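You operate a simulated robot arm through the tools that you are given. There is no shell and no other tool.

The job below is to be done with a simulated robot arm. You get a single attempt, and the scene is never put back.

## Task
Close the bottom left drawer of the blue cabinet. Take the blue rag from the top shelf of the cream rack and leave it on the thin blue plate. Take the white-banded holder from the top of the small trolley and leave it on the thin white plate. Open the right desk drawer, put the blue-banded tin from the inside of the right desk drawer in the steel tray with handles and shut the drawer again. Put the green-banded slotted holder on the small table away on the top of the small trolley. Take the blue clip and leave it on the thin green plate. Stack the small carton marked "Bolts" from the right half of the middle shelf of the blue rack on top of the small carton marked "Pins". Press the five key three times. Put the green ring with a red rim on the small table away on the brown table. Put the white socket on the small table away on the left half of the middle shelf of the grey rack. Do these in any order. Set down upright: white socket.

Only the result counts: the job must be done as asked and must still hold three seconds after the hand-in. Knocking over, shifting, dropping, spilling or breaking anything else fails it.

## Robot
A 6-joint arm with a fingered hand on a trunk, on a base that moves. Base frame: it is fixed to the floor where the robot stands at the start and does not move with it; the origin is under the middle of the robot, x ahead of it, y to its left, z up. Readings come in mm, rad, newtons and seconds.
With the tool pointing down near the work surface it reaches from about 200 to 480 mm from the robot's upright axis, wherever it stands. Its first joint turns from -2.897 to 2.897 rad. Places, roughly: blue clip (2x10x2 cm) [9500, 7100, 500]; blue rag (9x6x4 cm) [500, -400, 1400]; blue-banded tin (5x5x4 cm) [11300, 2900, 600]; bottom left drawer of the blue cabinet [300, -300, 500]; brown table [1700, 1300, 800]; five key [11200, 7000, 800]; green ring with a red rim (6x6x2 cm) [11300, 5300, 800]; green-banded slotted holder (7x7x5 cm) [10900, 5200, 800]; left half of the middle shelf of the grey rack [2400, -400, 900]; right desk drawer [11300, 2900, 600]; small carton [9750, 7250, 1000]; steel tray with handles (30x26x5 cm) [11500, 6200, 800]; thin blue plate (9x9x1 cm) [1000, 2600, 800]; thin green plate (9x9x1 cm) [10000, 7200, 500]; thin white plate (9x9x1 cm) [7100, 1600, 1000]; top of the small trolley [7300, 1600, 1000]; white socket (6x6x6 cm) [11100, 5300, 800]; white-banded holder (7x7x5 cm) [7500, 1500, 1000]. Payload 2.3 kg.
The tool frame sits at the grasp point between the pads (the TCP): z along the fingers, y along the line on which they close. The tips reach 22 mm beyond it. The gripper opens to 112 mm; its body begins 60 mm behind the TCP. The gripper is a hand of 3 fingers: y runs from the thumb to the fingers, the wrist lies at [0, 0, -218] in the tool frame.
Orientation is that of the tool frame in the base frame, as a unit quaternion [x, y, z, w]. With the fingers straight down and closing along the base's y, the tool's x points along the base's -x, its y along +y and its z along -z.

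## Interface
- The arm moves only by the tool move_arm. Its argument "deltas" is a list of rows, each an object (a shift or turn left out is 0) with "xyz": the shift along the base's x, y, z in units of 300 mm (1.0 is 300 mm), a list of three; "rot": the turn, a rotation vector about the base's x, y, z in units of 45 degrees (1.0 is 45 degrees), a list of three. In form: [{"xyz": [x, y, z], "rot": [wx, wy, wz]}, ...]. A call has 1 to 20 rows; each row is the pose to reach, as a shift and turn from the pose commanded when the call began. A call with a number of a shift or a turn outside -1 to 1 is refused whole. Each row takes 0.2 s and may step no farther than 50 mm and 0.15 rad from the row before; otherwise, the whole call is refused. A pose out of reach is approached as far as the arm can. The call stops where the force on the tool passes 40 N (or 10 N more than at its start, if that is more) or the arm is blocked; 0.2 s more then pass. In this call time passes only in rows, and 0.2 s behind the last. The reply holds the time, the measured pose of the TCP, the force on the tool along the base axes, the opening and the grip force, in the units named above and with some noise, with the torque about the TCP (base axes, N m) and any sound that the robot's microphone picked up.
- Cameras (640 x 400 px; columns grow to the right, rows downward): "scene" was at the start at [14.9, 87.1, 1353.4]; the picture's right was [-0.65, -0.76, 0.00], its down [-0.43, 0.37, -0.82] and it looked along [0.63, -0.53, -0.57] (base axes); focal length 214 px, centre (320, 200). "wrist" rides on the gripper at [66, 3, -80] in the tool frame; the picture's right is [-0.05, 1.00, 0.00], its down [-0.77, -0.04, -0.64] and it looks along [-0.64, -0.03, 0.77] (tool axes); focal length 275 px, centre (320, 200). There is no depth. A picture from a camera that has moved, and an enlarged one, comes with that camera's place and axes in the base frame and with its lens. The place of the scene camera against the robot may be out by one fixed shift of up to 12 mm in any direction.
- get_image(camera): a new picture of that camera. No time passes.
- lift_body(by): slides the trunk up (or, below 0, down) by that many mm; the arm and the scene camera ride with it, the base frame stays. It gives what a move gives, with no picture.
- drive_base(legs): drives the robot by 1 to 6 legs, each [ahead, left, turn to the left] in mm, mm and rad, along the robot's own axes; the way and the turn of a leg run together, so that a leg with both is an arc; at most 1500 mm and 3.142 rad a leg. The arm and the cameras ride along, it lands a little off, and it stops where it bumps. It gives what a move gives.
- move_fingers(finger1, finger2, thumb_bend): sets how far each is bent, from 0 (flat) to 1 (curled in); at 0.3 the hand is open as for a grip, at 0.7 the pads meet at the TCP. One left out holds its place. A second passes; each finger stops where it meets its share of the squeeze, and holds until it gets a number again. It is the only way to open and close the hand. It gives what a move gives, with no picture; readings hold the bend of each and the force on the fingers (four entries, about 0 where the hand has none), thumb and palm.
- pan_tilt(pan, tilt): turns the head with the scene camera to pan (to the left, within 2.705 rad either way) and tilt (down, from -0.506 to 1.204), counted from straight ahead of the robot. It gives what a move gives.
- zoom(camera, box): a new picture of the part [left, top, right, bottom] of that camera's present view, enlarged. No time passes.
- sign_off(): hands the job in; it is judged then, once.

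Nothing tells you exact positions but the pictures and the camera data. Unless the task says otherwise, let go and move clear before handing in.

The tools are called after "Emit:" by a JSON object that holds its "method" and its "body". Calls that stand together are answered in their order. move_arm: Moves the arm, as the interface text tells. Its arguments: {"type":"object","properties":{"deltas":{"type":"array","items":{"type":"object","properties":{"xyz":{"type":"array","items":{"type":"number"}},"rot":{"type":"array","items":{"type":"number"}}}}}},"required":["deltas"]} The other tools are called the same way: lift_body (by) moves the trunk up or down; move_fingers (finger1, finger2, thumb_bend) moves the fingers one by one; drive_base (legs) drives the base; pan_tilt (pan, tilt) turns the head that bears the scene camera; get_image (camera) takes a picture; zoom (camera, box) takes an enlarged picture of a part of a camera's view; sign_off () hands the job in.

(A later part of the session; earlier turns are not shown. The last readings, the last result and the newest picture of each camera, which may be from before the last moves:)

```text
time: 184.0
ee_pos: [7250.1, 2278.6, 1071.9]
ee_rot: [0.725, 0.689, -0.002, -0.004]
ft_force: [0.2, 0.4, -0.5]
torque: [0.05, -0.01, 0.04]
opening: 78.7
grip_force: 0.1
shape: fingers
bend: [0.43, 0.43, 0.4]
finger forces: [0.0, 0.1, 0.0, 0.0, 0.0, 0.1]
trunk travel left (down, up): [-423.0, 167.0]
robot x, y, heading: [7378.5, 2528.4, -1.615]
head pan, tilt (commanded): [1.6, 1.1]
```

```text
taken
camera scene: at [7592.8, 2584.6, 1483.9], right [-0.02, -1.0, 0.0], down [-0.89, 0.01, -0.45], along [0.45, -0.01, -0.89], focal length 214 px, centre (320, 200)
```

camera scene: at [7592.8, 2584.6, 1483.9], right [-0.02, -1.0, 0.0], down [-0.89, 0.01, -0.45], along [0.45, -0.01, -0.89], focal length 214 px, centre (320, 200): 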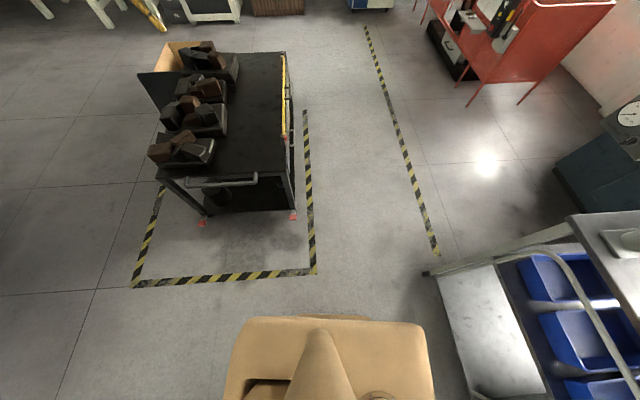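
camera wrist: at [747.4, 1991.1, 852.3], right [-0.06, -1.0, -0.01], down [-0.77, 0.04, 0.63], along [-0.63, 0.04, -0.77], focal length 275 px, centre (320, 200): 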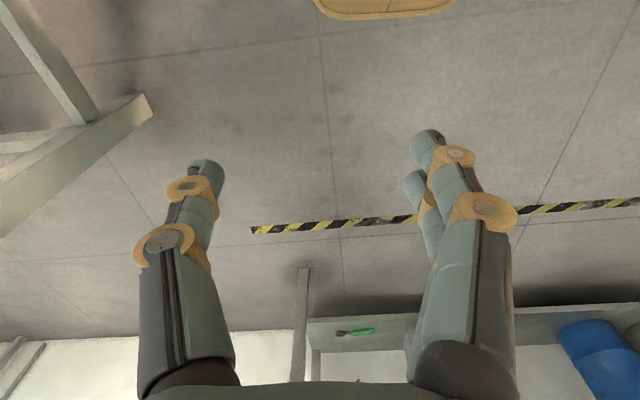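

The white-banded holder is at about (7538, 1489) and the white plate at about (7133, 1569), top at z≈962. I align with the holder and approach the trolley's edge (y≈1905), keeping a margin.

Emit:
{"method": "drive_base", "body": {"legs": [[0, 0, 0.045], [0, 160, 0], [340, 0, 0]]}}

Emit:
{"method": "pan_tilt", "body": {"pan": 0.0, "tilt": 0.8}}

Emit:
{"method": "get_image", "body": {"camera": "scene"}}

Emit:
{"method": "get_image", "body": {"camera": "wrist"}}

```text
time: 187.7
ee_pos: [7420.7, 1935.4, 1070.9]
ee_rot: [0.71, 0.704, -0.002, -0.004]
ft_force: [0.1, -0.6, 0.3]
torque: [0.04, -0.01, -0.01]
opening: 79.0
grip_force: 0.2
shape: fingers
bend: [0.43, 0.43, 0.4]
finger forces: [0.0, 0.0, 0.0, 0.0, 0.1, 0.0]
trunk travel left (down, up): [-423.0, 167.0]
robot x, y, heading: [7540.3, 2191.0, -1.57]
head pan, tilt (commanded): [1.6, 1.1]
```

```text
time: 189.3
ee_pos: [7420.6, 1936.9, 1070.8]
ee_rot: [0.71, 0.704, -0.002, -0.005]
ft_force: [-0.6, 0.9, -0.8]
torque: [0.0, -0.01, 0.02]
opening: 78.6
grip_force: 0.0
shape: fingers
bend: [0.43, 0.43, 0.4]
finger forces: [0.0, 0.1, 0.0, 0.0, 0.0, 0.0]
trunk travel left (down, up): [-423.0, 167.0]
robot x, y, heading: [7539.1, 2197.6, -1.572]
head pan, tilt (commanded): [0.0, 0.799]
```

```text
taken
camera scene: at [7687.8, 2176.0, 1505.7], right [-1.0, 0.0, 0.0], down [0.0, 0.72, -0.7], along [0.0, -0.7, -0.72], focal length 214 px, centre (320, 200)
```

scene: 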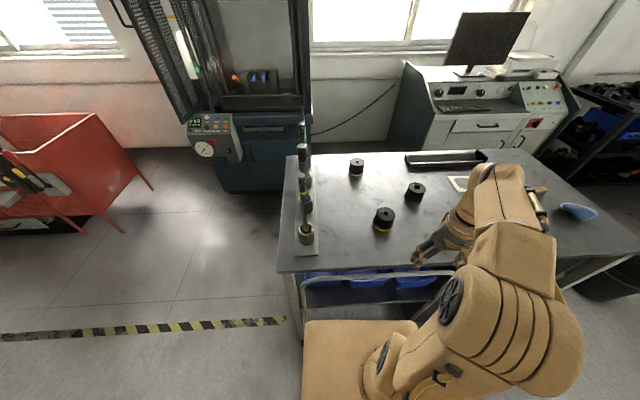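

```text
taken
camera wrist: at [7425.1, 2003.1, 1152.3], right [1.0, -0.06, -0.01], down [-0.04, -0.77, 0.63], along [-0.04, -0.63, -0.77], focal length 275 px, centre (320, 200)
```

wrist: 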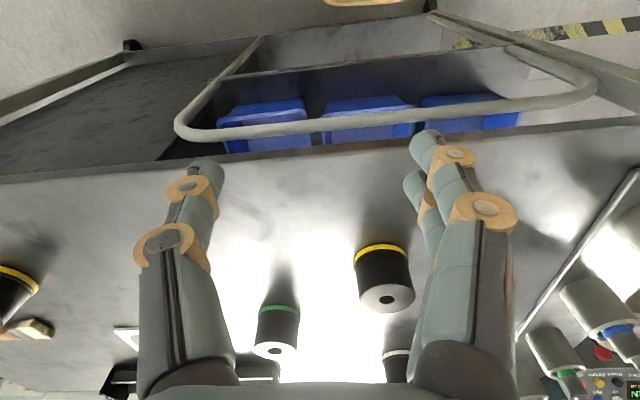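

Emit:
{"method": "zoom", "body": {"camera": "scene", "box": [280, 130, 500, 270]}}

```text
2.86 times, centred on (390, 200) of scene
camera zoom: at [7687.8, 2176.0, 1505.7], right [-1.0, 0.0, 0.0], down [0.0, 0.72, -0.7], along [0.0, -0.7, -0.72], focal length 613 px, centre (120, 200)
```

zoom: 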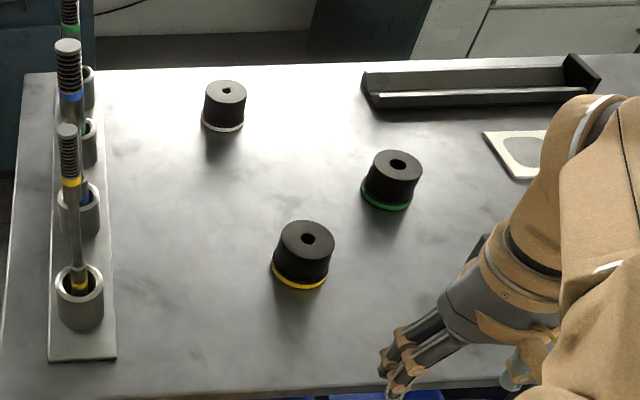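

The estimate for the holder is about (7535, 1485). I raise the trunk so the forearm clears the other holders, move closer, and tilt the hand forward.

Emit:
{"method": "lift_body", "body": {"by": 120}}

Emit:
{"method": "drive_base", "body": {"legs": [[50, 0, 0]]}}

Emit:
{"method": "move_arm", "body": {"deltas": [{"xyz": [0.05, -0.1, 0], "rot": [-0.17, 0, 0]}, {"xyz": [0.1, -0.2, 0], "rot": [-0.34, 0, 0]}, {"xyz": [0.15, -0.3, 0], "rot": [-0.51, 0, 0]}, {"xyz": [0.2, -0.4, 0], "rot": [-0.68, 0, 0]}, {"xyz": [0.25, -0.5, 0], "rot": [-0.85, 0, 0]}, {"xyz": [0.3, -0.6, 0], "rot": [-1, 0, 0]}]}}

Emit:
{"method": "get_image", "body": {"camera": "scene"}}

Emit:
{"method": "get_image", "body": {"camera": "wrist"}}

```text
time: 190.8
ee_pos: [7421.3, 1937.3, 1192.1]
ee_rot: [0.71, 0.704, -0.002, -0.005]
ft_force: [0.5, 0.7, -0.1]
torque: [0.01, 0.02, 0.01]
opening: 79.1
grip_force: 0.1
shape: fingers
bend: [0.43, 0.43, 0.4]
finger forces: [0.1, 0.1, 0.0, 0.0, 0.0, 0.1]
trunk travel left (down, up): [-543.0, 47.0]
robot x, y, heading: [7541.3, 2190.8, -1.575]
head pan, tilt (commanded): [0.0, 0.799]
```

```text
time: 191.8
ee_pos: [7422.1, 1887.6, 1191.3]
ee_rot: [0.711, 0.703, -0.002, -0.004]
ft_force: [0.2, 0.6, 0.0]
torque: [0.01, 0.02, 0.06]
opening: 78.8
grip_force: 0.1
shape: fingers
bend: [0.43, 0.43, 0.4]
finger forces: [0.0, 0.1, 0.1, 0.0, 0.1, 0.0]
trunk travel left (down, up): [-543.0, 47.0]
robot x, y, heading: [7535.2, 2144.2, -1.573]
head pan, tilt (commanded): [0.0, 0.799]
```

```text
time: 193.2
ee_pos: [7510.3, 1706.2, 1191.2]
ee_rot: [0.659, 0.649, -0.271, 0.267]
ft_force: [0.9, 0.0, -0.4]
torque: [0.0, 0.0, 0.01]
opening: 78.9
grip_force: 0.0
shape: fingers
bend: [0.43, 0.43, 0.4]
finger forces: [0.0, 0.0, 0.0, 0.0, 0.1, 0.0]
trunk travel left (down, up): [-543.0, 47.0]
robot x, y, heading: [7541.4, 2144.3, -1.568]
head pan, tilt (commanded): [0.0, 0.799]
```

```text
taken
camera scene: at [7688.0, 2126.2, 1625.6], right [-1.0, 0.0, 0.0], down [0.0, 0.72, -0.7], along [0.0, -0.7, -0.72], focal length 214 px, centre (320, 200)
```

scene: 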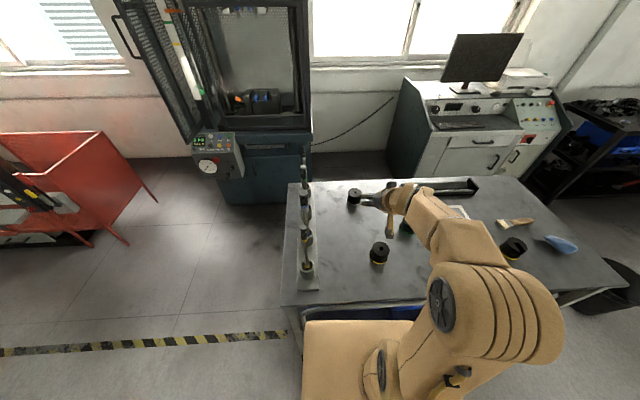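

```text
taken
camera wrist: at [7514.9, 1809.8, 1201.1], right [1.0, -0.05, 0.03], down [-0.04, -0.1, 0.99], along [-0.04, -0.99, -0.1], focal length 275 px, centre (320, 200)
```

wrist: 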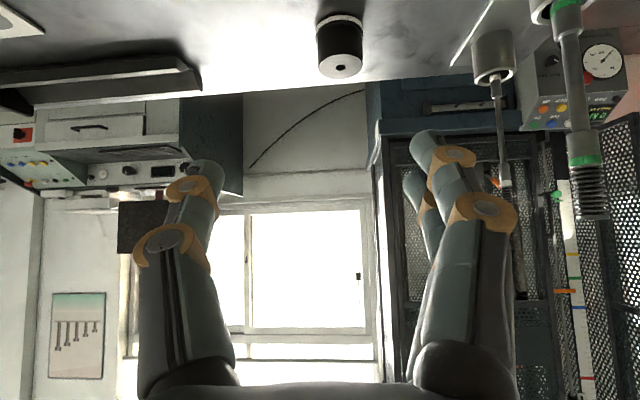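

Emit:
{"method": "zoom", "body": {"camera": "wrist", "box": [290, 0, 390, 80]}}

Emit:
{"method": "zoom", "body": {"camera": "scene", "box": [320, 160, 420, 280]}}

```text
5.00 times, centred on (340, 40) of wrist
camera zoom: at [7514.9, 1809.8, 1201.1], right [1.0, -0.05, 0.03], down [-0.04, -0.1, 0.99], along [-0.04, -0.99, -0.1], focal length 1376 px, centre (220, 1000)
```

zoom: 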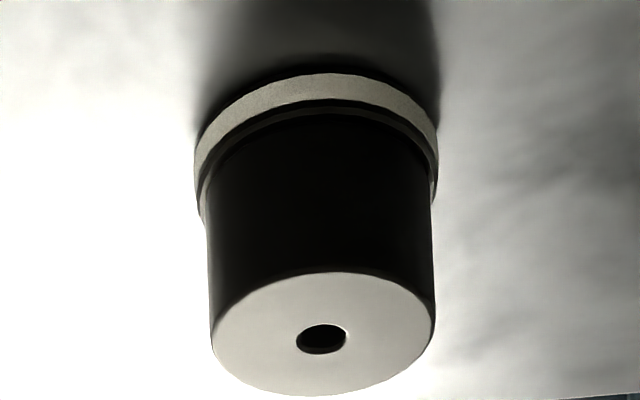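

```text
3.33 times, centred on (370, 220) of scene
camera zoom: at [7688.0, 2126.2, 1625.6], right [-1.0, 0.0, 0.0], down [0.0, 0.72, -0.7], along [0.0, -0.7, -0.72], focal length 715 px, centre (153, 133)
```

zoom: 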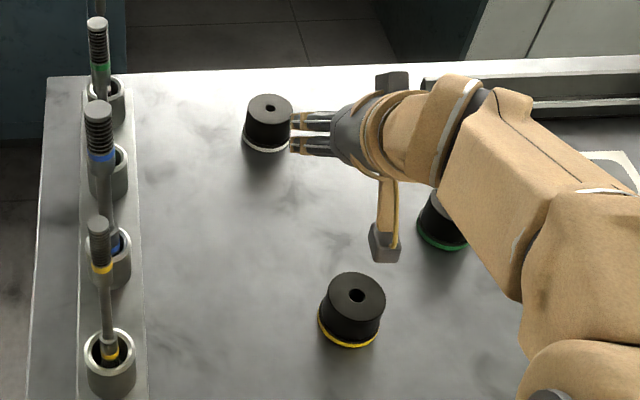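

I move nearer and lower to triangulate the holder more exactly with the wrist camera.

Emit:
{"method": "move_arm", "body": {"deltas": [{"xyz": [0.02, -0.1, -0.07]}, {"xyz": [0.04, -0.2, -0.14]}, {"xyz": [0.07, -0.33, -0.2]}]}}

Emit:
{"method": "get_image", "body": {"camera": "wrist"}}

Emit:
{"method": "get_image", "body": {"camera": "scene"}}

```text
time: 193.9
ee_pos: [7532.6, 1608.6, 1130.5]
ee_rot: [0.658, 0.65, -0.27, 0.267]
ft_force: [0.5, -0.4, -0.2]
torque: [-0.02, -0.01, 0.01]
opening: 78.7
grip_force: 0.1
shape: fingers
bend: [0.43, 0.43, 0.4]
finger forces: [0.0, 0.0, 0.0, 0.0, 0.0, 0.0]
trunk travel left (down, up): [-543.0, 47.0]
robot x, y, heading: [7537.1, 2146.2, -1.578]
head pan, tilt (commanded): [0.0, 0.799]
```

```text
taken
camera wrist: at [7536.0, 1710.7, 1141.1], right [1.0, -0.05, 0.03], down [-0.04, -0.1, 0.99], along [-0.04, -0.99, -0.1], focal length 275 px, centre (320, 200)
```

wrist: 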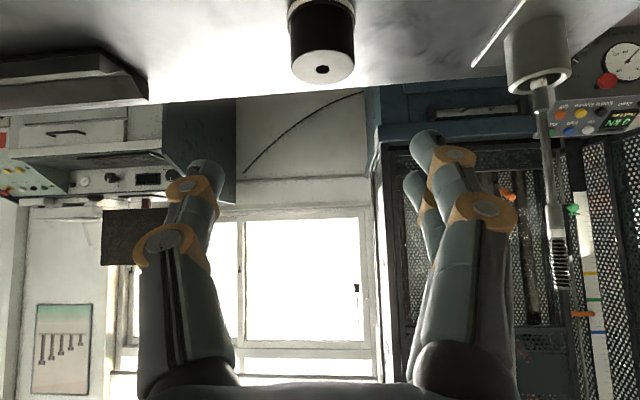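

```text
taken
camera scene: at [7688.1, 2124.9, 1625.6], right [-1.0, 0.0, 0.0], down [0.0, 0.72, -0.7], along [0.0, -0.7, -0.72], focal length 214 px, centre (320, 200)
```

scene: 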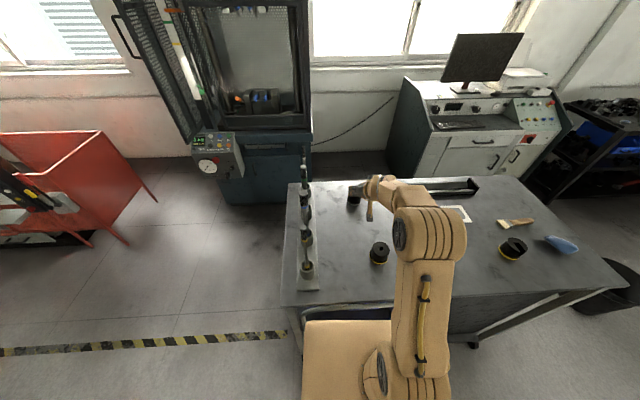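

Emit:
{"method": "zoom", "body": {"camera": "wrist", "box": [270, 0, 370, 90]}}

```text
4.44 times, centred on (320, 45) of wrist
camera zoom: at [7536.0, 1710.7, 1141.1], right [1.0, -0.05, 0.03], down [-0.04, -0.1, 0.99], along [-0.04, -0.99, -0.1], focal length 1224 px, centre (320, 889)
```

zoom: 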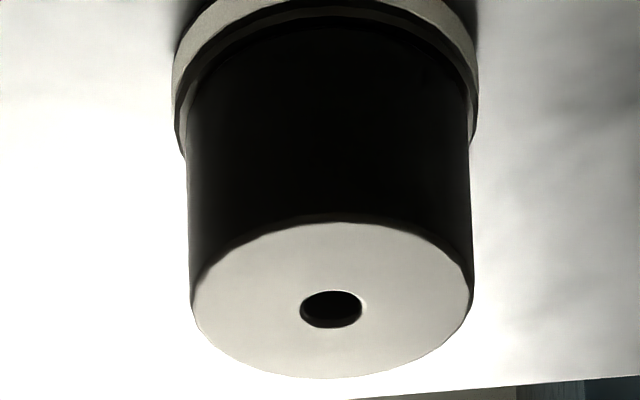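

Triangulation puts the holder's axis at (7533, 1484) with its top near z≈1004. I open the hand and slide in along the tool axis.

Emit:
{"method": "move_fingers", "body": {"finger1": 0.3, "finger2": 0.3, "thumb_bend": 0.3}}

Emit:
{"method": "move_arm", "body": {"deltas": [{"xyz": [0, -0.055, -0.1]}, {"xyz": [0, -0.12, -0.2]}, {"xyz": [0, -0.22, -0.3]}]}}

Emit:
{"method": "get_image", "body": {"camera": "wrist"}}

Emit:
{"method": "get_image", "body": {"camera": "scene"}}

```text
time: 194.9
ee_pos: [7531.2, 1610.5, 1130.9]
ee_rot: [0.658, 0.65, -0.271, 0.267]
ft_force: [1.0, -0.2, 0.1]
torque: [0.03, -0.02, 0.02]
opening: 110.9
grip_force: 0.0
shape: fingers
bend: [0.3, 0.3, 0.3]
finger forces: [0.1, 0.0, 0.1, 0.1, 0.0, 0.1]
trunk travel left (down, up): [-543.0, 47.0]
robot x, y, heading: [7539.1, 2145.1, -1.576]
head pan, tilt (commanded): [0.0, 0.799]
```

```text
time: 195.8
ee_pos: [7534.3, 1540.3, 1040.6]
ee_rot: [0.658, 0.65, -0.271, 0.268]
ft_force: [0.1, -0.2, -0.5]
torque: [0.03, 0.02, -0.02]
opening: 111.4
grip_force: 0.0
shape: fingers
bend: [0.3, 0.3, 0.3]
finger forces: [0.0, 0.0, 0.1, 0.0, 0.0, 0.0]
trunk travel left (down, up): [-543.0, 47.0]
robot x, y, heading: [7540.9, 2142.7, -1.573]
head pan, tilt (commanded): [0.0, 0.799]
```

```text
taken
camera wrist: at [7538.4, 1643.9, 1051.3], right [1.0, -0.05, 0.03], down [-0.04, -0.1, 0.99], along [-0.04, -0.99, -0.1], focal length 275 px, centre (320, 200)
```

wrist: 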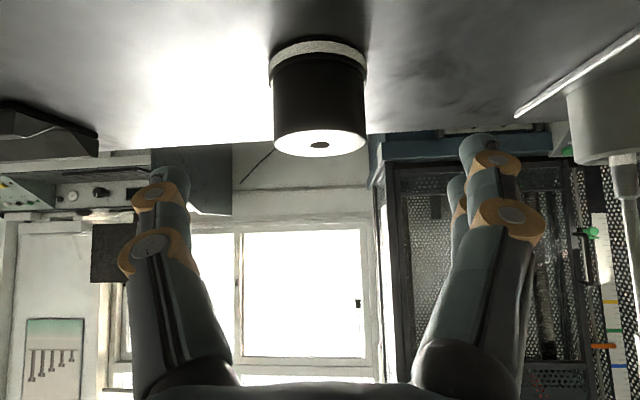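

```text
taken
camera scene: at [7687.8, 2125.3, 1625.7], right [-1.0, 0.0, 0.0], down [0.0, 0.72, -0.7], along [0.0, -0.7, -0.72], focal length 214 px, centre (320, 200)
```

scene: 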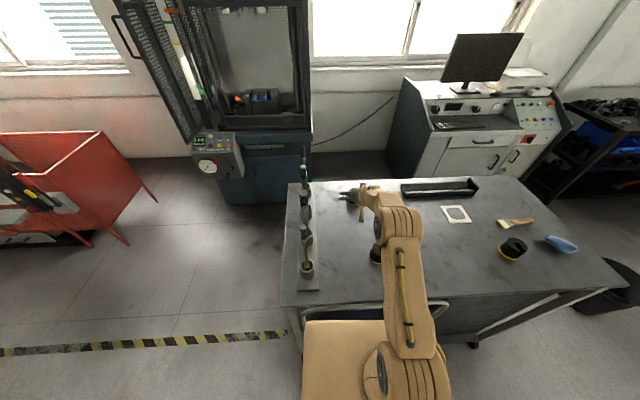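

Emit:
{"method": "move_arm", "body": {"deltas": [{"xyz": [0, -0.07, -0.07]}, {"xyz": [-0.003, -0.14, -0.135]}, {"xyz": [-0.005, -0.2, -0.19]}]}}

Emit:
{"method": "get_image", "body": {"camera": "wrist"}}

Emit:
{"method": "zoom", "body": {"camera": "scene", "box": [290, 160, 450, 280]}}

```text
time: 196.6
ee_pos: [7531.7, 1490.9, 985.4]
ee_rot: [0.658, 0.65, -0.271, 0.268]
ft_force: [-0.1, -0.5, -0.1]
torque: [0.0, -0.02, 0.0]
opening: 111.3
grip_force: 0.1
shape: fingers
bend: [0.3, 0.3, 0.3]
finger forces: [0.0, 0.0, 0.1, 0.0, 0.0, 0.0]
out of reach, approached as far as the arm can: row 3
trunk travel left (down, up): [-543.0, 47.0]
robot x, y, heading: [7538.7, 2146.0, -1.573]
head pan, tilt (commanded): [0.0, 0.799]
```

```text
taken
camera wrist: at [7535.0, 1593.7, 994.7], right [1.0, -0.05, 0.03], down [-0.04, -0.1, 0.99], along [-0.04, -0.99, -0.1], focal length 275 px, centre (320, 200)
```

wrist: 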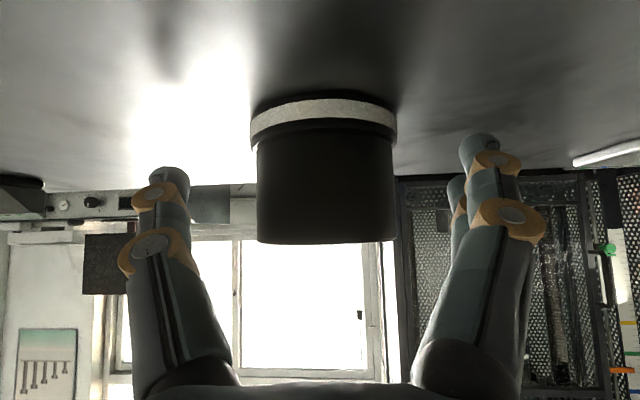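

```text
3.33 times, centred on (370, 220) of scene
camera zoom: at [7687.7, 2126.7, 1625.7], right [-1.0, 0.0, 0.0], down [0.0, 0.72, -0.7], along [0.0, -0.7, -0.72], focal length 715 px, centre (153, 133)
```

zoom: 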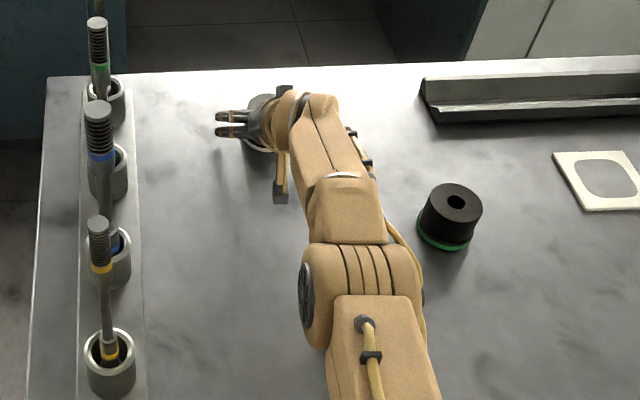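

The arm is at its outer limit 12 mm short, so I nudge the base forward by 12 mm and then close.

Emit:
{"method": "drive_base", "body": {"legs": [[13, 0, 0]]}}

Emit:
{"method": "move_fingers", "body": {"finger1": 0.45, "finger2": 0.45, "thumb_bend": 0.45}}

Emit:
{"method": "get_image", "body": {"camera": "wrist"}}

```text
time: 197.3
ee_pos: [7531.3, 1476.9, 983.8]
ee_rot: [0.658, 0.65, -0.271, 0.267]
ft_force: [0.1, -0.7, -0.3]
torque: [0.03, -0.02, -0.01]
opening: 111.3
grip_force: 0.0
shape: fingers
bend: [0.3, 0.3, 0.3]
finger forces: [0.1, 0.1, 0.0, 0.0, 0.0, 0.0]
trunk travel left (down, up): [-543.0, 47.0]
robot x, y, heading: [7539.5, 2132.2, -1.573]
head pan, tilt (commanded): [0.0, 0.799]
```

```text
time: 198.3
ee_pos: [7531.2, 1476.3, 985.1]
ee_rot: [0.658, 0.65, -0.271, 0.268]
ft_force: [-0.4, 0.1, -0.5]
torque: [-0.03, 0.0, 0.01]
opening: 70.1
grip_force: 0.1
shape: fingers
bend: [0.45, 0.45, 0.45]
finger forces: [0.0, 0.0, 0.0, 0.1, 0.0, 0.0]
trunk travel left (down, up): [-543.0, 47.0]
robot x, y, heading: [7541.5, 2126.7, -1.571]
head pan, tilt (commanded): [0.0, 0.799]
```

```text
taken
camera wrist: at [7534.8, 1580.4, 995.3], right [1.0, -0.05, 0.03], down [-0.04, -0.1, 0.99], along [-0.04, -0.99, -0.1], focal length 275 px, centre (320, 200)
```

wrist: 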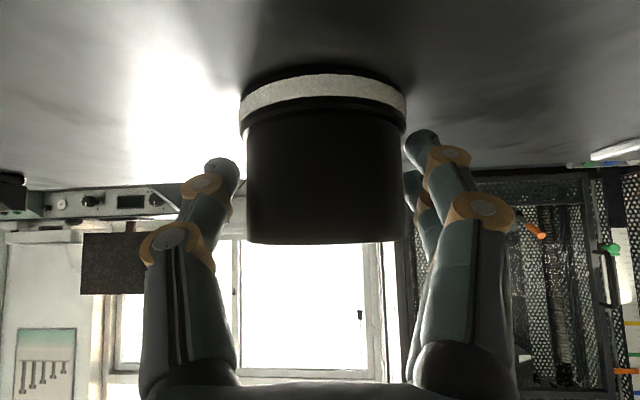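

Emit:
{"method": "move_fingers", "body": {"finger1": 0.55, "finger2": 0.55, "thumb_bend": 0.55}}

Emit:
{"method": "get_image", "body": {"camera": "wrist"}}

```text
time: 199.3
ee_pos: [7532.4, 1477.7, 984.5]
ee_rot: [0.658, 0.65, -0.272, 0.268]
ft_force: [2.7, -1.6, 0.6]
torque: [0.0, -0.09, -0.02]
opening: 51.8
grip_force: 3.2
shape: fingers
bend: [0.49, 0.54, 0.54]
finger forces: [3.7, 0.6, 0.0, 0.0, 2.3, 0.1]
trunk travel left (down, up): [-543.0, 47.0]
robot x, y, heading: [7543.5, 2132.7, -1.569]
head pan, tilt (commanded): [0.0, 0.799]
```

```text
taken
camera wrist: at [7535.3, 1580.4, 995.3], right [1.0, -0.05, 0.03], down [-0.04, -0.1, 0.99], along [-0.04, -0.99, -0.1], focal length 275 px, centre (320, 200)
```

wrist: 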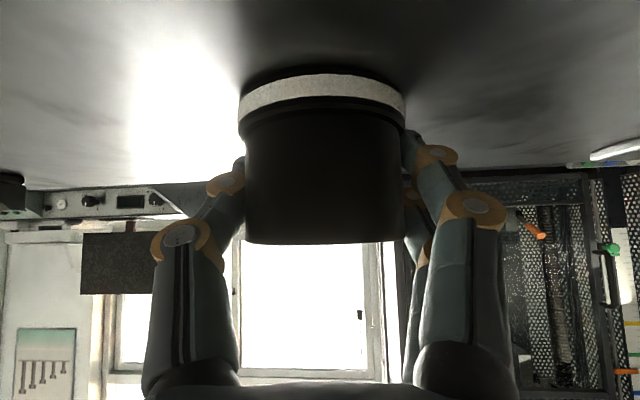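

Emit:
{"method": "move_fingers", "body": {"finger1": 0.6, "finger2": 0.64, "thumb_bend": 0.64}}

Emit:
{"method": "get_image", "body": {"camera": "wrist"}}

```text
time: 200.3
ee_pos: [7533.3, 1477.3, 985.8]
ee_rot: [0.658, 0.65, -0.271, 0.268]
ft_force: [0.7, -1.1, -0.4]
torque: [-0.06, -0.22, -0.02]
opening: 49.9
grip_force: 12.9
shape: fingers
bend: [0.5, 0.56, 0.59]
finger forces: [6.6, 5.9, 0.0, 0.0, 12.9, 0.1]
trunk travel left (down, up): [-543.0, 47.0]
robot x, y, heading: [7542.3, 2131.7, -1.568]
head pan, tilt (commanded): [0.0, 0.799]
```

```text
taken
camera wrist: at [7534.7, 1580.3, 995.1], right [1.0, -0.05, 0.03], down [-0.04, -0.1, 0.99], along [-0.04, -0.99, -0.1], focal length 275 px, centre (320, 200)
```

wrist: 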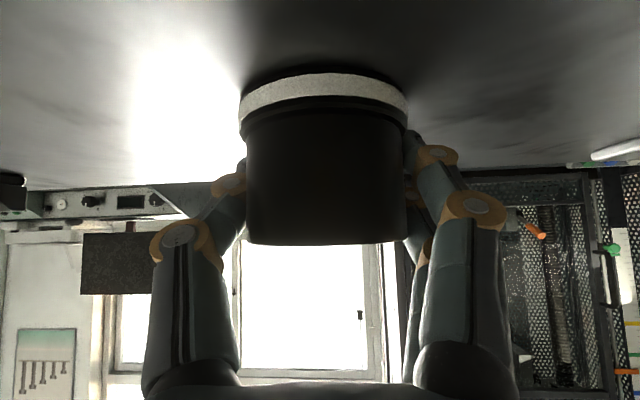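

The grip is solid at 13 N. I lift with the trunk and check.

Emit:
{"method": "lift_body", "body": {"by": 45}}

Emit:
{"method": "get_image", "body": {"camera": "wrist"}}

Emit:
{"method": "get_image", "body": {"camera": "scene"}}

```text
time: 201.2
ee_pos: [7531.2, 1476.1, 1027.7]
ee_rot: [0.658, 0.65, -0.271, 0.267]
ft_force: [0.5, 0.0, -8.2]
torque: [0.0, 0.03, 0.0]
opening: 48.3
grip_force: 12.2
shape: fingers
bend: [0.51, 0.56, 0.59]
finger forces: [5.3, 6.8, 0.1, 0.0, 12.3, 0.0]
trunk travel left (down, up): [-588.0, 2.0]
robot x, y, heading: [7540.6, 2134.5, -1.571]
head pan, tilt (commanded): [0.0, 0.799]
```

```text
taken
camera wrist: at [7534.8, 1579.3, 1039.4], right [1.0, -0.05, 0.03], down [-0.04, -0.1, 0.99], along [-0.04, -0.99, -0.1], focal length 275 px, centre (320, 200)
```

wrist: 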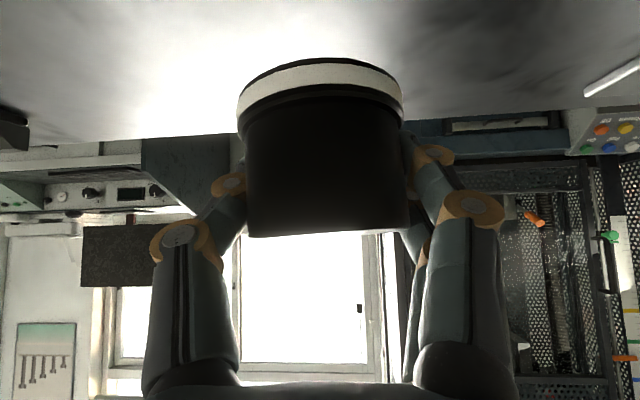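

```text
taken
camera scene: at [7687.8, 2111.7, 1670.6], right [-1.0, 0.0, 0.0], down [0.0, 0.72, -0.7], along [0.0, -0.7, -0.72], focal length 214 px, centre (320, 200)
```

scene: 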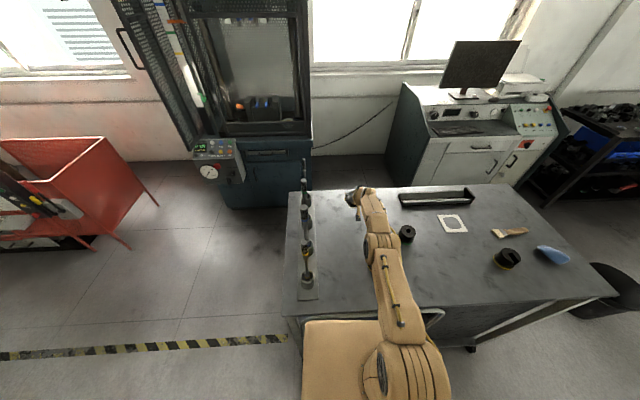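

The holder is lifted (about 0.8 kg). I tighten the grip, retract up and back, and shift the base sideways toward the white plate.

Emit:
{"method": "move_fingers", "body": {"finger1": 0.66, "finger2": 0.7, "thumb_bend": 0.7}}

Emit:
{"method": "move_arm", "body": {"deltas": [{"xyz": [0, 0.07, 0.1]}, {"xyz": [0, 0.14, 0.2]}, {"xyz": [0, 0.25, 0.3]}]}}

Emit:
{"method": "drive_base", "body": {"legs": [[0, -390, 0]]}}

Emit:
{"method": "get_image", "body": {"camera": "wrist"}}

Emit:
{"method": "get_image", "body": {"camera": "scene"}}

```text
time: 202.2
ee_pos: [7531.0, 1476.2, 1029.9]
ee_rot: [0.658, 0.65, -0.27, 0.267]
ft_force: [0.4, 0.5, -7.8]
torque: [0.01, 0.05, -0.01]
opening: 47.4
grip_force: 18.1
shape: fingers
bend: [0.5, 0.56, 0.62]
finger forces: [7.2, 11.1, 0.1, 0.0, 17.9, 0.1]
trunk travel left (down, up): [-588.0, 2.0]
robot x, y, heading: [7538.2, 2132.0, -1.574]
head pan, tilt (commanded): [0.0, 0.799]
```

```text
time: 203.0
ee_pos: [7529.8, 1552.4, 1120.4]
ee_rot: [0.658, 0.65, -0.271, 0.268]
ft_force: [-0.6, -0.7, -6.7]
torque: [-0.04, 0.0, -0.02]
opening: 47.6
grip_force: 18.1
shape: fingers
bend: [0.5, 0.56, 0.62]
finger forces: [7.5, 11.3, 0.1, 0.0, 17.9, 0.1]
trunk travel left (down, up): [-588.0, 2.0]
robot x, y, heading: [7541.1, 2130.1, -1.572]
head pan, tilt (commanded): [0.0, 0.799]
```

```text
time: 205.4
ee_pos: [7141.8, 1551.3, 1119.6]
ee_rot: [0.658, 0.65, -0.271, 0.268]
ft_force: [-0.4, -0.2, -7.3]
torque: [-0.01, 0.03, 0.01]
opening: 47.3
grip_force: 17.8
shape: fingers
bend: [0.5, 0.56, 0.62]
finger forces: [7.3, 11.2, 0.1, 0.0, 17.8, 0.0]
trunk travel left (down, up): [-588.0, 2.0]
robot x, y, heading: [7151.7, 2130.9, -1.572]
head pan, tilt (commanded): [0.0, 0.799]
```

```text
taken
camera wrist: at [7145.2, 1654.1, 1130.5], right [1.0, -0.04, 0.03], down [-0.04, -0.1, 0.99], along [-0.04, -0.99, -0.1], focal length 275 px, centre (320, 200)
```

wrist: 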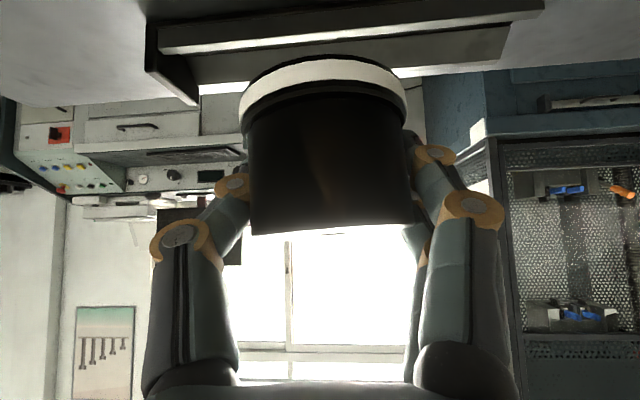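

```text
taken
camera scene: at [7298.9, 2112.7, 1670.7], right [-1.0, 0.0, 0.0], down [0.0, 0.72, -0.7], along [0.0, -0.7, -0.72], focal length 214 px, centre (320, 200)
```

scene: 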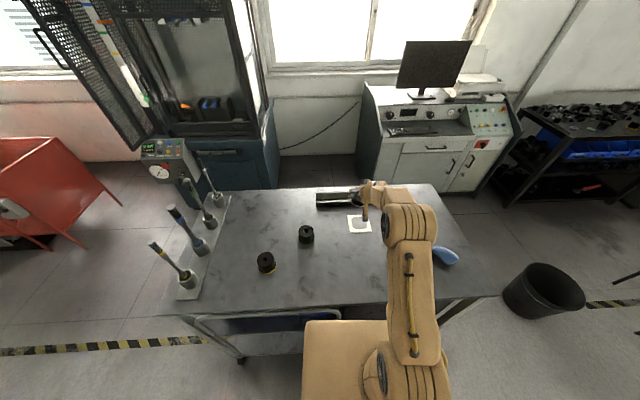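

Emit:
{"method": "zoom", "body": {"camera": "scene", "box": [290, 170, 450, 270]}}

```text
4.00 times, centred on (370, 220) of scene
camera zoom: at [7298.9, 2112.7, 1670.7], right [-1.0, 0.0, 0.0], down [0.0, 0.72, -0.7], along [0.0, -0.7, -0.72], focal length 858 px, centre (120, 120)
```

zoom: 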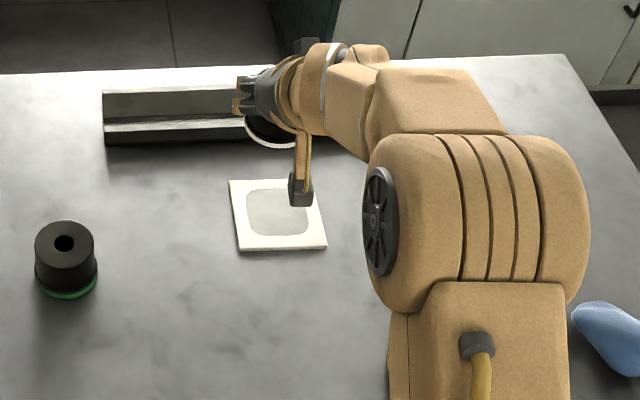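

The white plate's centre is near (7124, 1549). I shift the holder over it and lower with the trunk.

Emit:
{"method": "move_arm", "body": {"deltas": [{"xyz": [-0.06, 0.013, 0]}]}}

Emit:
{"method": "lift_body", "body": {"by": -85}}

Emit:
{"method": "get_image", "body": {"camera": "wrist"}}

Emit:
{"method": "zoom", "body": {"camera": "scene", "box": [290, 150, 450, 250]}}

```text
time: 205.8
ee_pos: [7122.7, 1555.1, 1119.5]
ee_rot: [0.658, 0.65, -0.271, 0.268]
ft_force: [0.3, -0.1, -7.4]
torque: [-0.05, 0.01, -0.04]
opening: 47.3
grip_force: 17.8
shape: fingers
bend: [0.5, 0.56, 0.62]
finger forces: [7.4, 11.0, 0.0, 0.0, 17.7, 0.0]
trunk travel left (down, up): [-588.0, 2.0]
robot x, y, heading: [7153.9, 2129.2, -1.573]
head pan, tilt (commanded): [0.0, 0.799]
```

```text
time: 207.0
ee_pos: [7122.7, 1555.4, 1035.0]
ee_rot: [0.658, 0.65, -0.27, 0.267]
ft_force: [-0.2, -0.5, -8.9]
torque: [-0.02, -0.01, 0.01]
opening: 47.6
grip_force: 18.1
shape: fingers
bend: [0.5, 0.56, 0.62]
finger forces: [7.4, 11.0, 0.0, 0.1, 17.5, 0.1]
trunk travel left (down, up): [-503.0, 87.0]
robot x, y, heading: [7154.1, 2133.9, -1.572]
head pan, tilt (commanded): [0.0, 0.799]
```

```text
taken
camera wrist: at [7127.0, 1658.0, 1046.1], right [1.0, -0.04, 0.03], down [-0.04, -0.1, 0.99], along [-0.04, -0.99, -0.1], focal length 275 px, centre (320, 200)
```

wrist: 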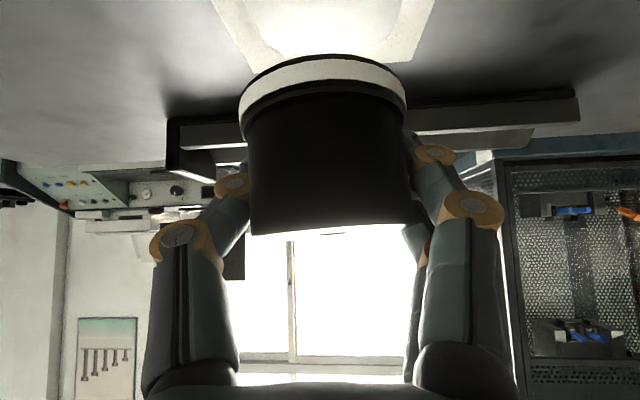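

```text
4.00 times, centred on (370, 200) of scene
camera zoom: at [7299.2, 2112.9, 1585.6], right [-1.0, 0.0, 0.0], down [0.0, 0.72, -0.7], along [0.0, -0.7, -0.72], focal length 858 px, centre (120, 200)
```

zoom: 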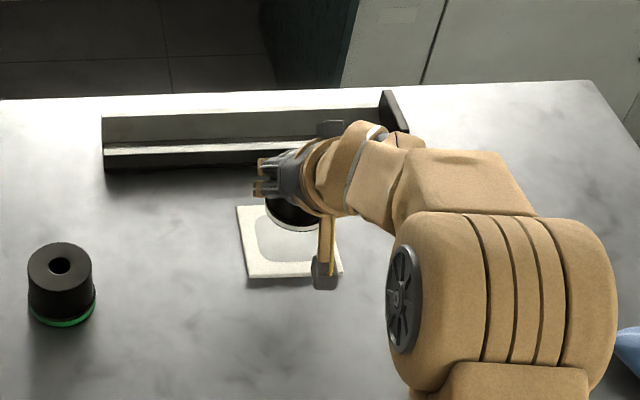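

Emit:
{"method": "move_arm", "body": {"deltas": [{"xyz": [0.015, 0.006, 0]}]}}

Emit:
{"method": "lift_body", "body": {"by": -34}}

Emit:
{"method": "get_image", "body": {"camera": "wrist"}}

Emit:
{"method": "zoom", "body": {"camera": "scene", "box": [300, 140, 420, 240]}}

```text
time: 207.4
ee_pos: [7127.5, 1556.1, 1034.8]
ee_rot: [0.657, 0.65, -0.271, 0.267]
ft_force: [-0.1, -0.1, -7.3]
torque: [-0.03, 0.03, -0.02]
opening: 47.5
grip_force: 18.5
shape: fingers
bend: [0.5, 0.56, 0.62]
finger forces: [7.4, 11.1, 0.0, 0.0, 17.6, 0.1]
trunk travel left (down, up): [-503.0, 87.0]
robot x, y, heading: [7150.1, 2133.7, -1.568]
head pan, tilt (commanded): [0.0, 0.799]
```

```text
time: 208.2
ee_pos: [7126.8, 1556.4, 1000.5]
ee_rot: [0.657, 0.651, -0.27, 0.267]
ft_force: [0.4, 0.2, -8.6]
torque: [0.02, 0.0, 0.02]
opening: 47.6
grip_force: 17.8
shape: fingers
bend: [0.5, 0.56, 0.62]
finger forces: [7.5, 10.9, 0.0, 0.0, 17.6, 0.0]
trunk travel left (down, up): [-469.0, 121.0]
robot x, y, heading: [7152.8, 2134.3, -1.563]
head pan, tilt (commanded): [0.0, 0.799]
```

```text
taken
camera wrist: at [7131.3, 1659.6, 1011.6], right [1.0, -0.04, 0.03], down [-0.04, -0.1, 0.99], along [-0.04, -0.99, -0.1], focal length 275 px, centre (320, 200)
```

wrist: 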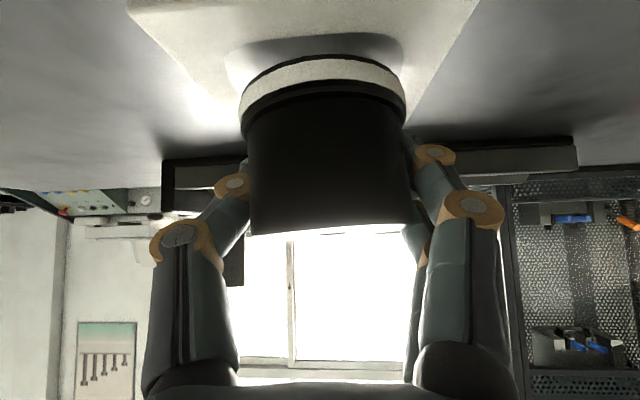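

```text
4.00 times, centred on (360, 190) of scene
camera zoom: at [7299.2, 2113.0, 1551.6], right [-1.0, 0.0, 0.0], down [0.0, 0.72, -0.7], along [0.0, -0.7, -0.72], focal length 858 px, centre (160, 240)
```

zoom: 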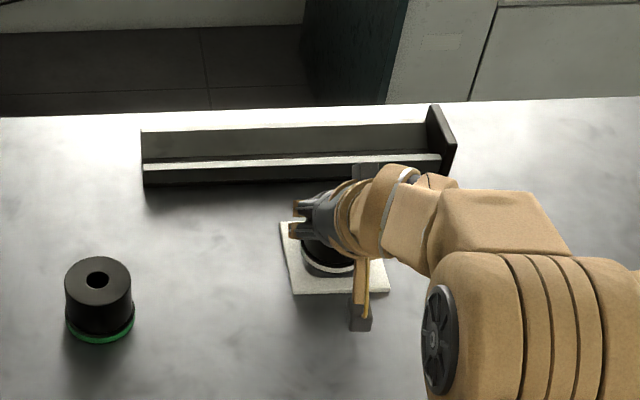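

Emit:
{"method": "move_arm", "body": {"deltas": [{"xyz": [0, 0, -0.015]}, {"xyz": [0, 0, -0.027]}]}}

Emit:
{"method": "get_image", "body": {"camera": "wrist"}}

```text
time: 208.8
ee_pos: [7128.2, 1556.9, 994.0]
ee_rot: [0.657, 0.65, -0.272, 0.268]
ft_force: [-0.4, -2.3, -1.3]
torque: [0.03, -0.09, -0.06]
opening: 47.5
grip_force: 18.4
shape: fingers
bend: [0.5, 0.56, 0.62]
finger forces: [8.2, 11.1, 0.0, 0.0, 18.0, 0.1]
trunk travel left (down, up): [-469.0, 121.0]
robot x, y, heading: [7150.1, 2132.1, -1.566]
head pan, tilt (commanded): [0.0, 0.799]
```

```text
taken
camera wrist: at [7131.1, 1659.8, 1004.3], right [1.0, -0.04, 0.03], down [-0.04, -0.1, 0.99], along [-0.04, -0.99, -0.1], focal length 275 px, centre (320, 200)
```

wrist: 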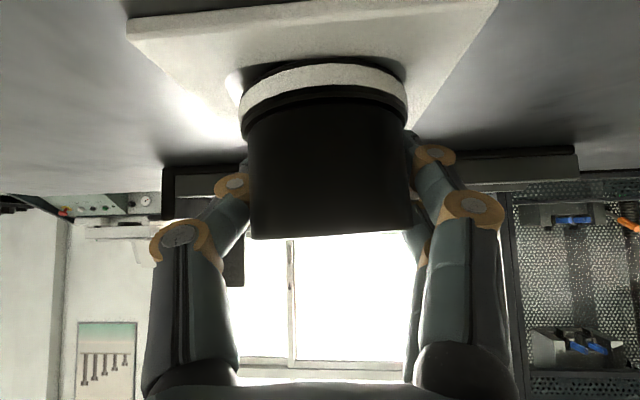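

Contact: the weight is now carried by the plate. I lower a hair more and release gently.

Emit:
{"method": "move_arm", "body": {"deltas": [{"xyz": [0, 0, -0.006]}]}}

Emit:
{"method": "move_fingers", "body": {"finger1": 0.47, "finger2": 0.5, "thumb_bend": 0.52}}

Emit:
{"method": "move_fingers", "body": {"finger1": 0.4, "finger2": 0.4, "thumb_bend": 0.4}}

Emit:
{"method": "get_image", "body": {"camera": "wrist"}}

```text
time: 209.2
ee_pos: [7127.2, 1557.3, 992.7]
ee_rot: [0.658, 0.65, -0.272, 0.268]
ft_force: [0.1, -4.0, 6.1]
torque: [0.03, -0.35, -0.09]
opening: 47.5
grip_force: 19.4
shape: fingers
bend: [0.5, 0.56, 0.62]
finger forces: [9.7, 11.1, 0.1, 0.0, 18.2, 0.0]
trunk travel left (down, up): [-469.0, 121.0]
robot x, y, heading: [7152.6, 2130.7, -1.573]
head pan, tilt (commanded): [0.0, 0.799]
```

```text
time: 210.2
ee_pos: [7127.4, 1556.2, 992.0]
ee_rot: [0.658, 0.65, -0.271, 0.267]
ft_force: [0.3, 0.2, 0.4]
torque: [-0.02, 0.0, -0.01]
opening: 56.6
grip_force: 0.1
shape: fingers
bend: [0.47, 0.5, 0.52]
finger forces: [0.3, 0.0, 0.0, 0.0, 0.1, 0.1]
trunk travel left (down, up): [-469.0, 121.0]
robot x, y, heading: [7148.7, 2128.1, -1.568]
head pan, tilt (commanded): [0.0, 0.799]
```

```text
time: 211.2
ee_pos: [7127.8, 1556.1, 991.8]
ee_rot: [0.657, 0.651, -0.271, 0.269]
ft_force: [1.1, -0.7, -0.7]
torque: [-0.02, 0.02, 0.04]
opening: 83.0
grip_force: 0.0
shape: fingers
bend: [0.4, 0.4, 0.4]
finger forces: [0.1, 0.0, 0.0, 0.1, 0.0, 0.0]
trunk travel left (down, up): [-469.0, 121.0]
robot x, y, heading: [7149.6, 2133.2, -1.57]
head pan, tilt (commanded): [0.0, 0.799]
```

```text
taken
camera wrist: at [7130.9, 1660.6, 1002.4], right [1.0, -0.04, 0.03], down [-0.04, -0.1, 0.99], along [-0.04, -0.99, -0.1], focal length 275 px, centre (320, 200)
```

wrist: 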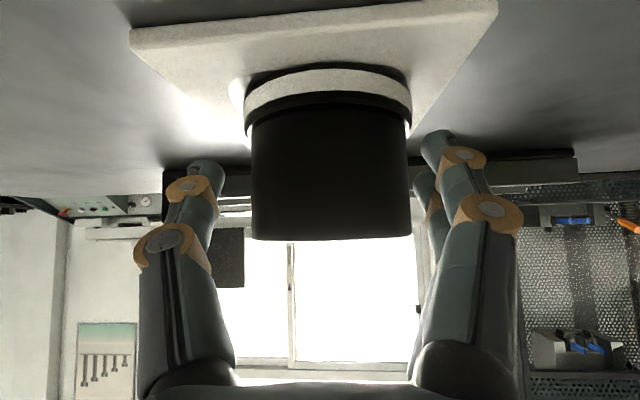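

The holder stands upright on the white plate. I retract along the tool axis and return the arm to the travel posture.

Emit:
{"method": "move_fingers", "body": {"finger1": 0.32, "finger2": 0.32, "thumb_bend": 0.32}}

Emit:
{"method": "move_arm", "body": {"deltas": [{"xyz": [0, 0.1, 0.1]}, {"xyz": [0, 0.2, 0.2]}, {"xyz": [0, 0.3, 0.3]}, {"xyz": [0, 0.4, 0.4]}]}}

Emit:
{"method": "zoom", "body": {"camera": "scene", "box": [260, 120, 460, 260]}}

Emit:
{"method": "get_image", "body": {"camera": "wrist"}}

```text
time: 212.2
ee_pos: [7127.5, 1557.4, 991.7]
ee_rot: [0.657, 0.651, -0.271, 0.268]
ft_force: [-0.5, -0.2, -0.1]
torque: [0.03, 0.01, -0.03]
opening: 105.5
grip_force: 0.1
shape: fingers
bend: [0.32, 0.32, 0.32]
finger forces: [0.2, 0.1, 0.0, 0.1, 0.0, 0.0]
trunk travel left (down, up): [-469.0, 121.0]
robot x, y, heading: [7148.0, 2132.4, -1.57]
head pan, tilt (commanded): [0.0, 0.799]
```

```text
time: 213.2
ee_pos: [7127.1, 1678.4, 1113.1]
ee_rot: [0.658, 0.65, -0.271, 0.268]
ft_force: [-1.3, 0.2, -1.0]
torque: [-0.01, -0.02, 0.01]
opening: 105.5
grip_force: 0.1
shape: fingers
bend: [0.32, 0.32, 0.32]
finger forces: [0.0, 0.0, 0.0, 0.0, 0.1, 0.0]
trunk travel left (down, up): [-469.0, 121.0]
robot x, y, heading: [7154.2, 2126.9, -1.568]
head pan, tilt (commanded): [0.0, 0.799]
```

```text
2.86 times, centred on (360, 190) of scene
camera zoom: at [7299.4, 2115.6, 1551.6], right [-1.0, 0.0, 0.0], down [0.0, 0.72, -0.7], along [0.0, -0.7, -0.72], focal length 613 px, centre (206, 229)
```

zoom: 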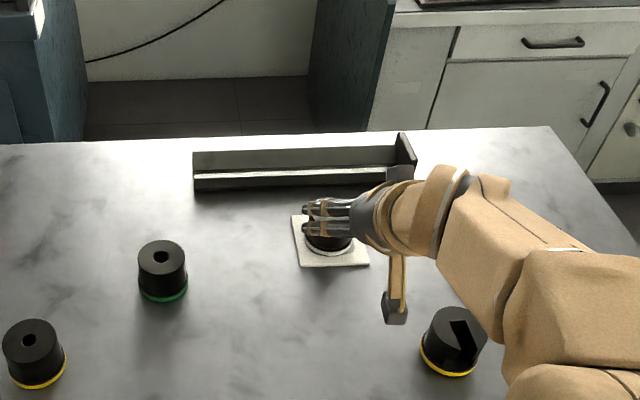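

```text
taken
camera wrist: at [7130.0, 1781.1, 1123.8], right [1.0, -0.05, 0.03], down [-0.04, -0.1, 0.99], along [-0.04, -0.99, -0.1], focal length 275 px, centre (320, 200)
```

wrist: 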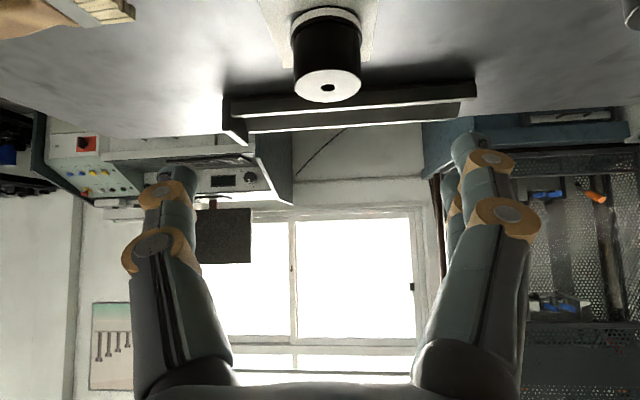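

Emit:
{"method": "drive_base", "body": {"legs": [[-380, 0, 0]]}}

Emit:
{"method": "move_arm", "body": {"deltas": [{"xyz": [-0.05, 0.1, 0], "rot": [0.17, 0, 0]}, {"xyz": [-0.1, 0.2, 0], "rot": [0.34, 0, 0]}, {"xyz": [-0.15, 0.3, 0], "rot": [0.51, 0, 0]}, {"xyz": [-0.2, 0.4, 0], "rot": [0.68, 0, 0]}, {"xyz": [-0.26, 0.5, 0], "rot": [0.85, 0, 0]}, {"xyz": [-0.32, 0.6, 0], "rot": [1, 0, 0]}]}}

Emit:
{"method": "drive_base", "body": {"legs": [[0, 0, 1.571]]}}

Emit:
{"method": "pan_tilt", "body": {"pan": 0.0, "tilt": 0.3}}

Emit:
{"method": "get_image", "body": {"camera": "scene"}}

Emit:
{"method": "pan_tilt", "body": {"pan": 0.8, "tilt": 0.3}}

Emit:
{"method": "get_image", "body": {"camera": "scene"}}

```text
time: 215.6
ee_pos: [7126.9, 2061.2, 1111.7]
ee_rot: [0.657, 0.65, -0.271, 0.268]
ft_force: [0.8, -0.2, 0.3]
torque: [-0.01, 0.0, -0.04]
opening: 105.7
grip_force: 0.0
shape: fingers
bend: [0.32, 0.32, 0.32]
finger forces: [0.0, 0.0, 0.1, 0.0, 0.0, 0.1]
trunk travel left (down, up): [-469.0, 121.0]
robot x, y, heading: [7153.5, 2515.0, -1.571]
head pan, tilt (commanded): [0.0, 0.799]
```

```text
time: 217.0
ee_pos: [7030.7, 2242.0, 1115.1]
ee_rot: [0.71, 0.704, -0.001, -0.005]
ft_force: [0.0, -0.1, -0.1]
torque: [-0.02, 0.03, 0.02]
opening: 105.8
grip_force: 0.1
shape: fingers
bend: [0.32, 0.32, 0.32]
finger forces: [0.0, 0.1, 0.1, 0.0, 0.0, 0.0]
trunk travel left (down, up): [-469.0, 121.0]
robot x, y, heading: [7153.5, 2514.6, -1.569]
head pan, tilt (commanded): [0.0, 0.799]
```

```text
time: 221.3
ee_pos: [7425.7, 2396.0, 1114.8]
ee_rot: [0.002, 1.0, -0.005, -0.002]
ft_force: [0.2, 0.1, 0.4]
torque: [0.03, -0.01, 0.0]
opening: 106.0
grip_force: 0.1
shape: fingers
bend: [0.32, 0.32, 0.32]
finger forces: [0.1, 0.0, 0.0, 0.0, 0.0, 0.0]
trunk travel left (down, up): [-469.0, 121.0]
robot x, y, heading: [7152.6, 2516.7, -0.003]
head pan, tilt (commanded): [0.0, 0.799]
```

```text
time: 222.2
ee_pos: [7426.2, 2396.3, 1113.6]
ee_rot: [0.003, 1.0, -0.005, -0.002]
ft_force: [0.2, -0.2, -0.1]
torque: [-0.01, -0.03, 0.03]
opening: 106.0
grip_force: 0.0
shape: fingers
bend: [0.32, 0.32, 0.32]
finger forces: [0.0, 0.0, 0.1, 0.0, 0.1, 0.1]
trunk travel left (down, up): [-469.0, 121.0]
robot x, y, heading: [7152.3, 2515.5, 0.006]
head pan, tilt (commanded): [0.0, 0.3]
```

```text
taken
camera scene: at [7191.8, 2659.7, 1595.9], right [0.0, -1.0, 0.0], down [-0.3, 0.0, -0.95], along [0.95, 0.0, -0.3], focal length 214 px, centre (320, 200)
```

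scene: 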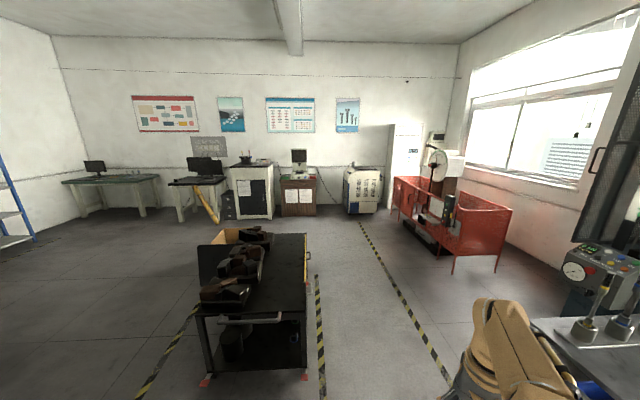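

```text
time: 223.3
ee_pos: [7424.9, 2395.6, 1115.4]
ee_rot: [0.003, 1.0, -0.006, -0.002]
ft_force: [0.8, 0.9, -1.0]
torque: [-0.02, 0.02, -0.04]
opening: 105.7
grip_force: 0.0
shape: fingers
bend: [0.32, 0.32, 0.32]
finger forces: [0.1, 0.1, 0.0, 0.0, 0.1, 0.0]
trunk travel left (down, up): [-469.0, 121.0]
robot x, y, heading: [7152.1, 2515.3, 0.0]
head pan, tilt (commanded): [0.799, 0.3]
```

```text
taken
camera scene: at [7163.5, 2726.5, 1596.0], right [0.72, -0.7, 0.0], down [-0.21, -0.21, -0.96], along [0.67, 0.69, -0.3], focal length 214 px, centre (320, 200)
```

scene: 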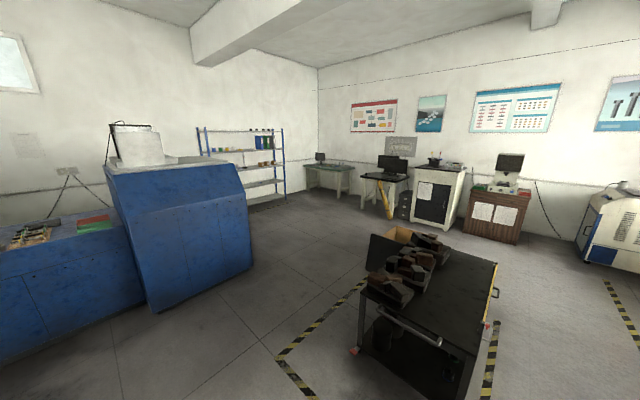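

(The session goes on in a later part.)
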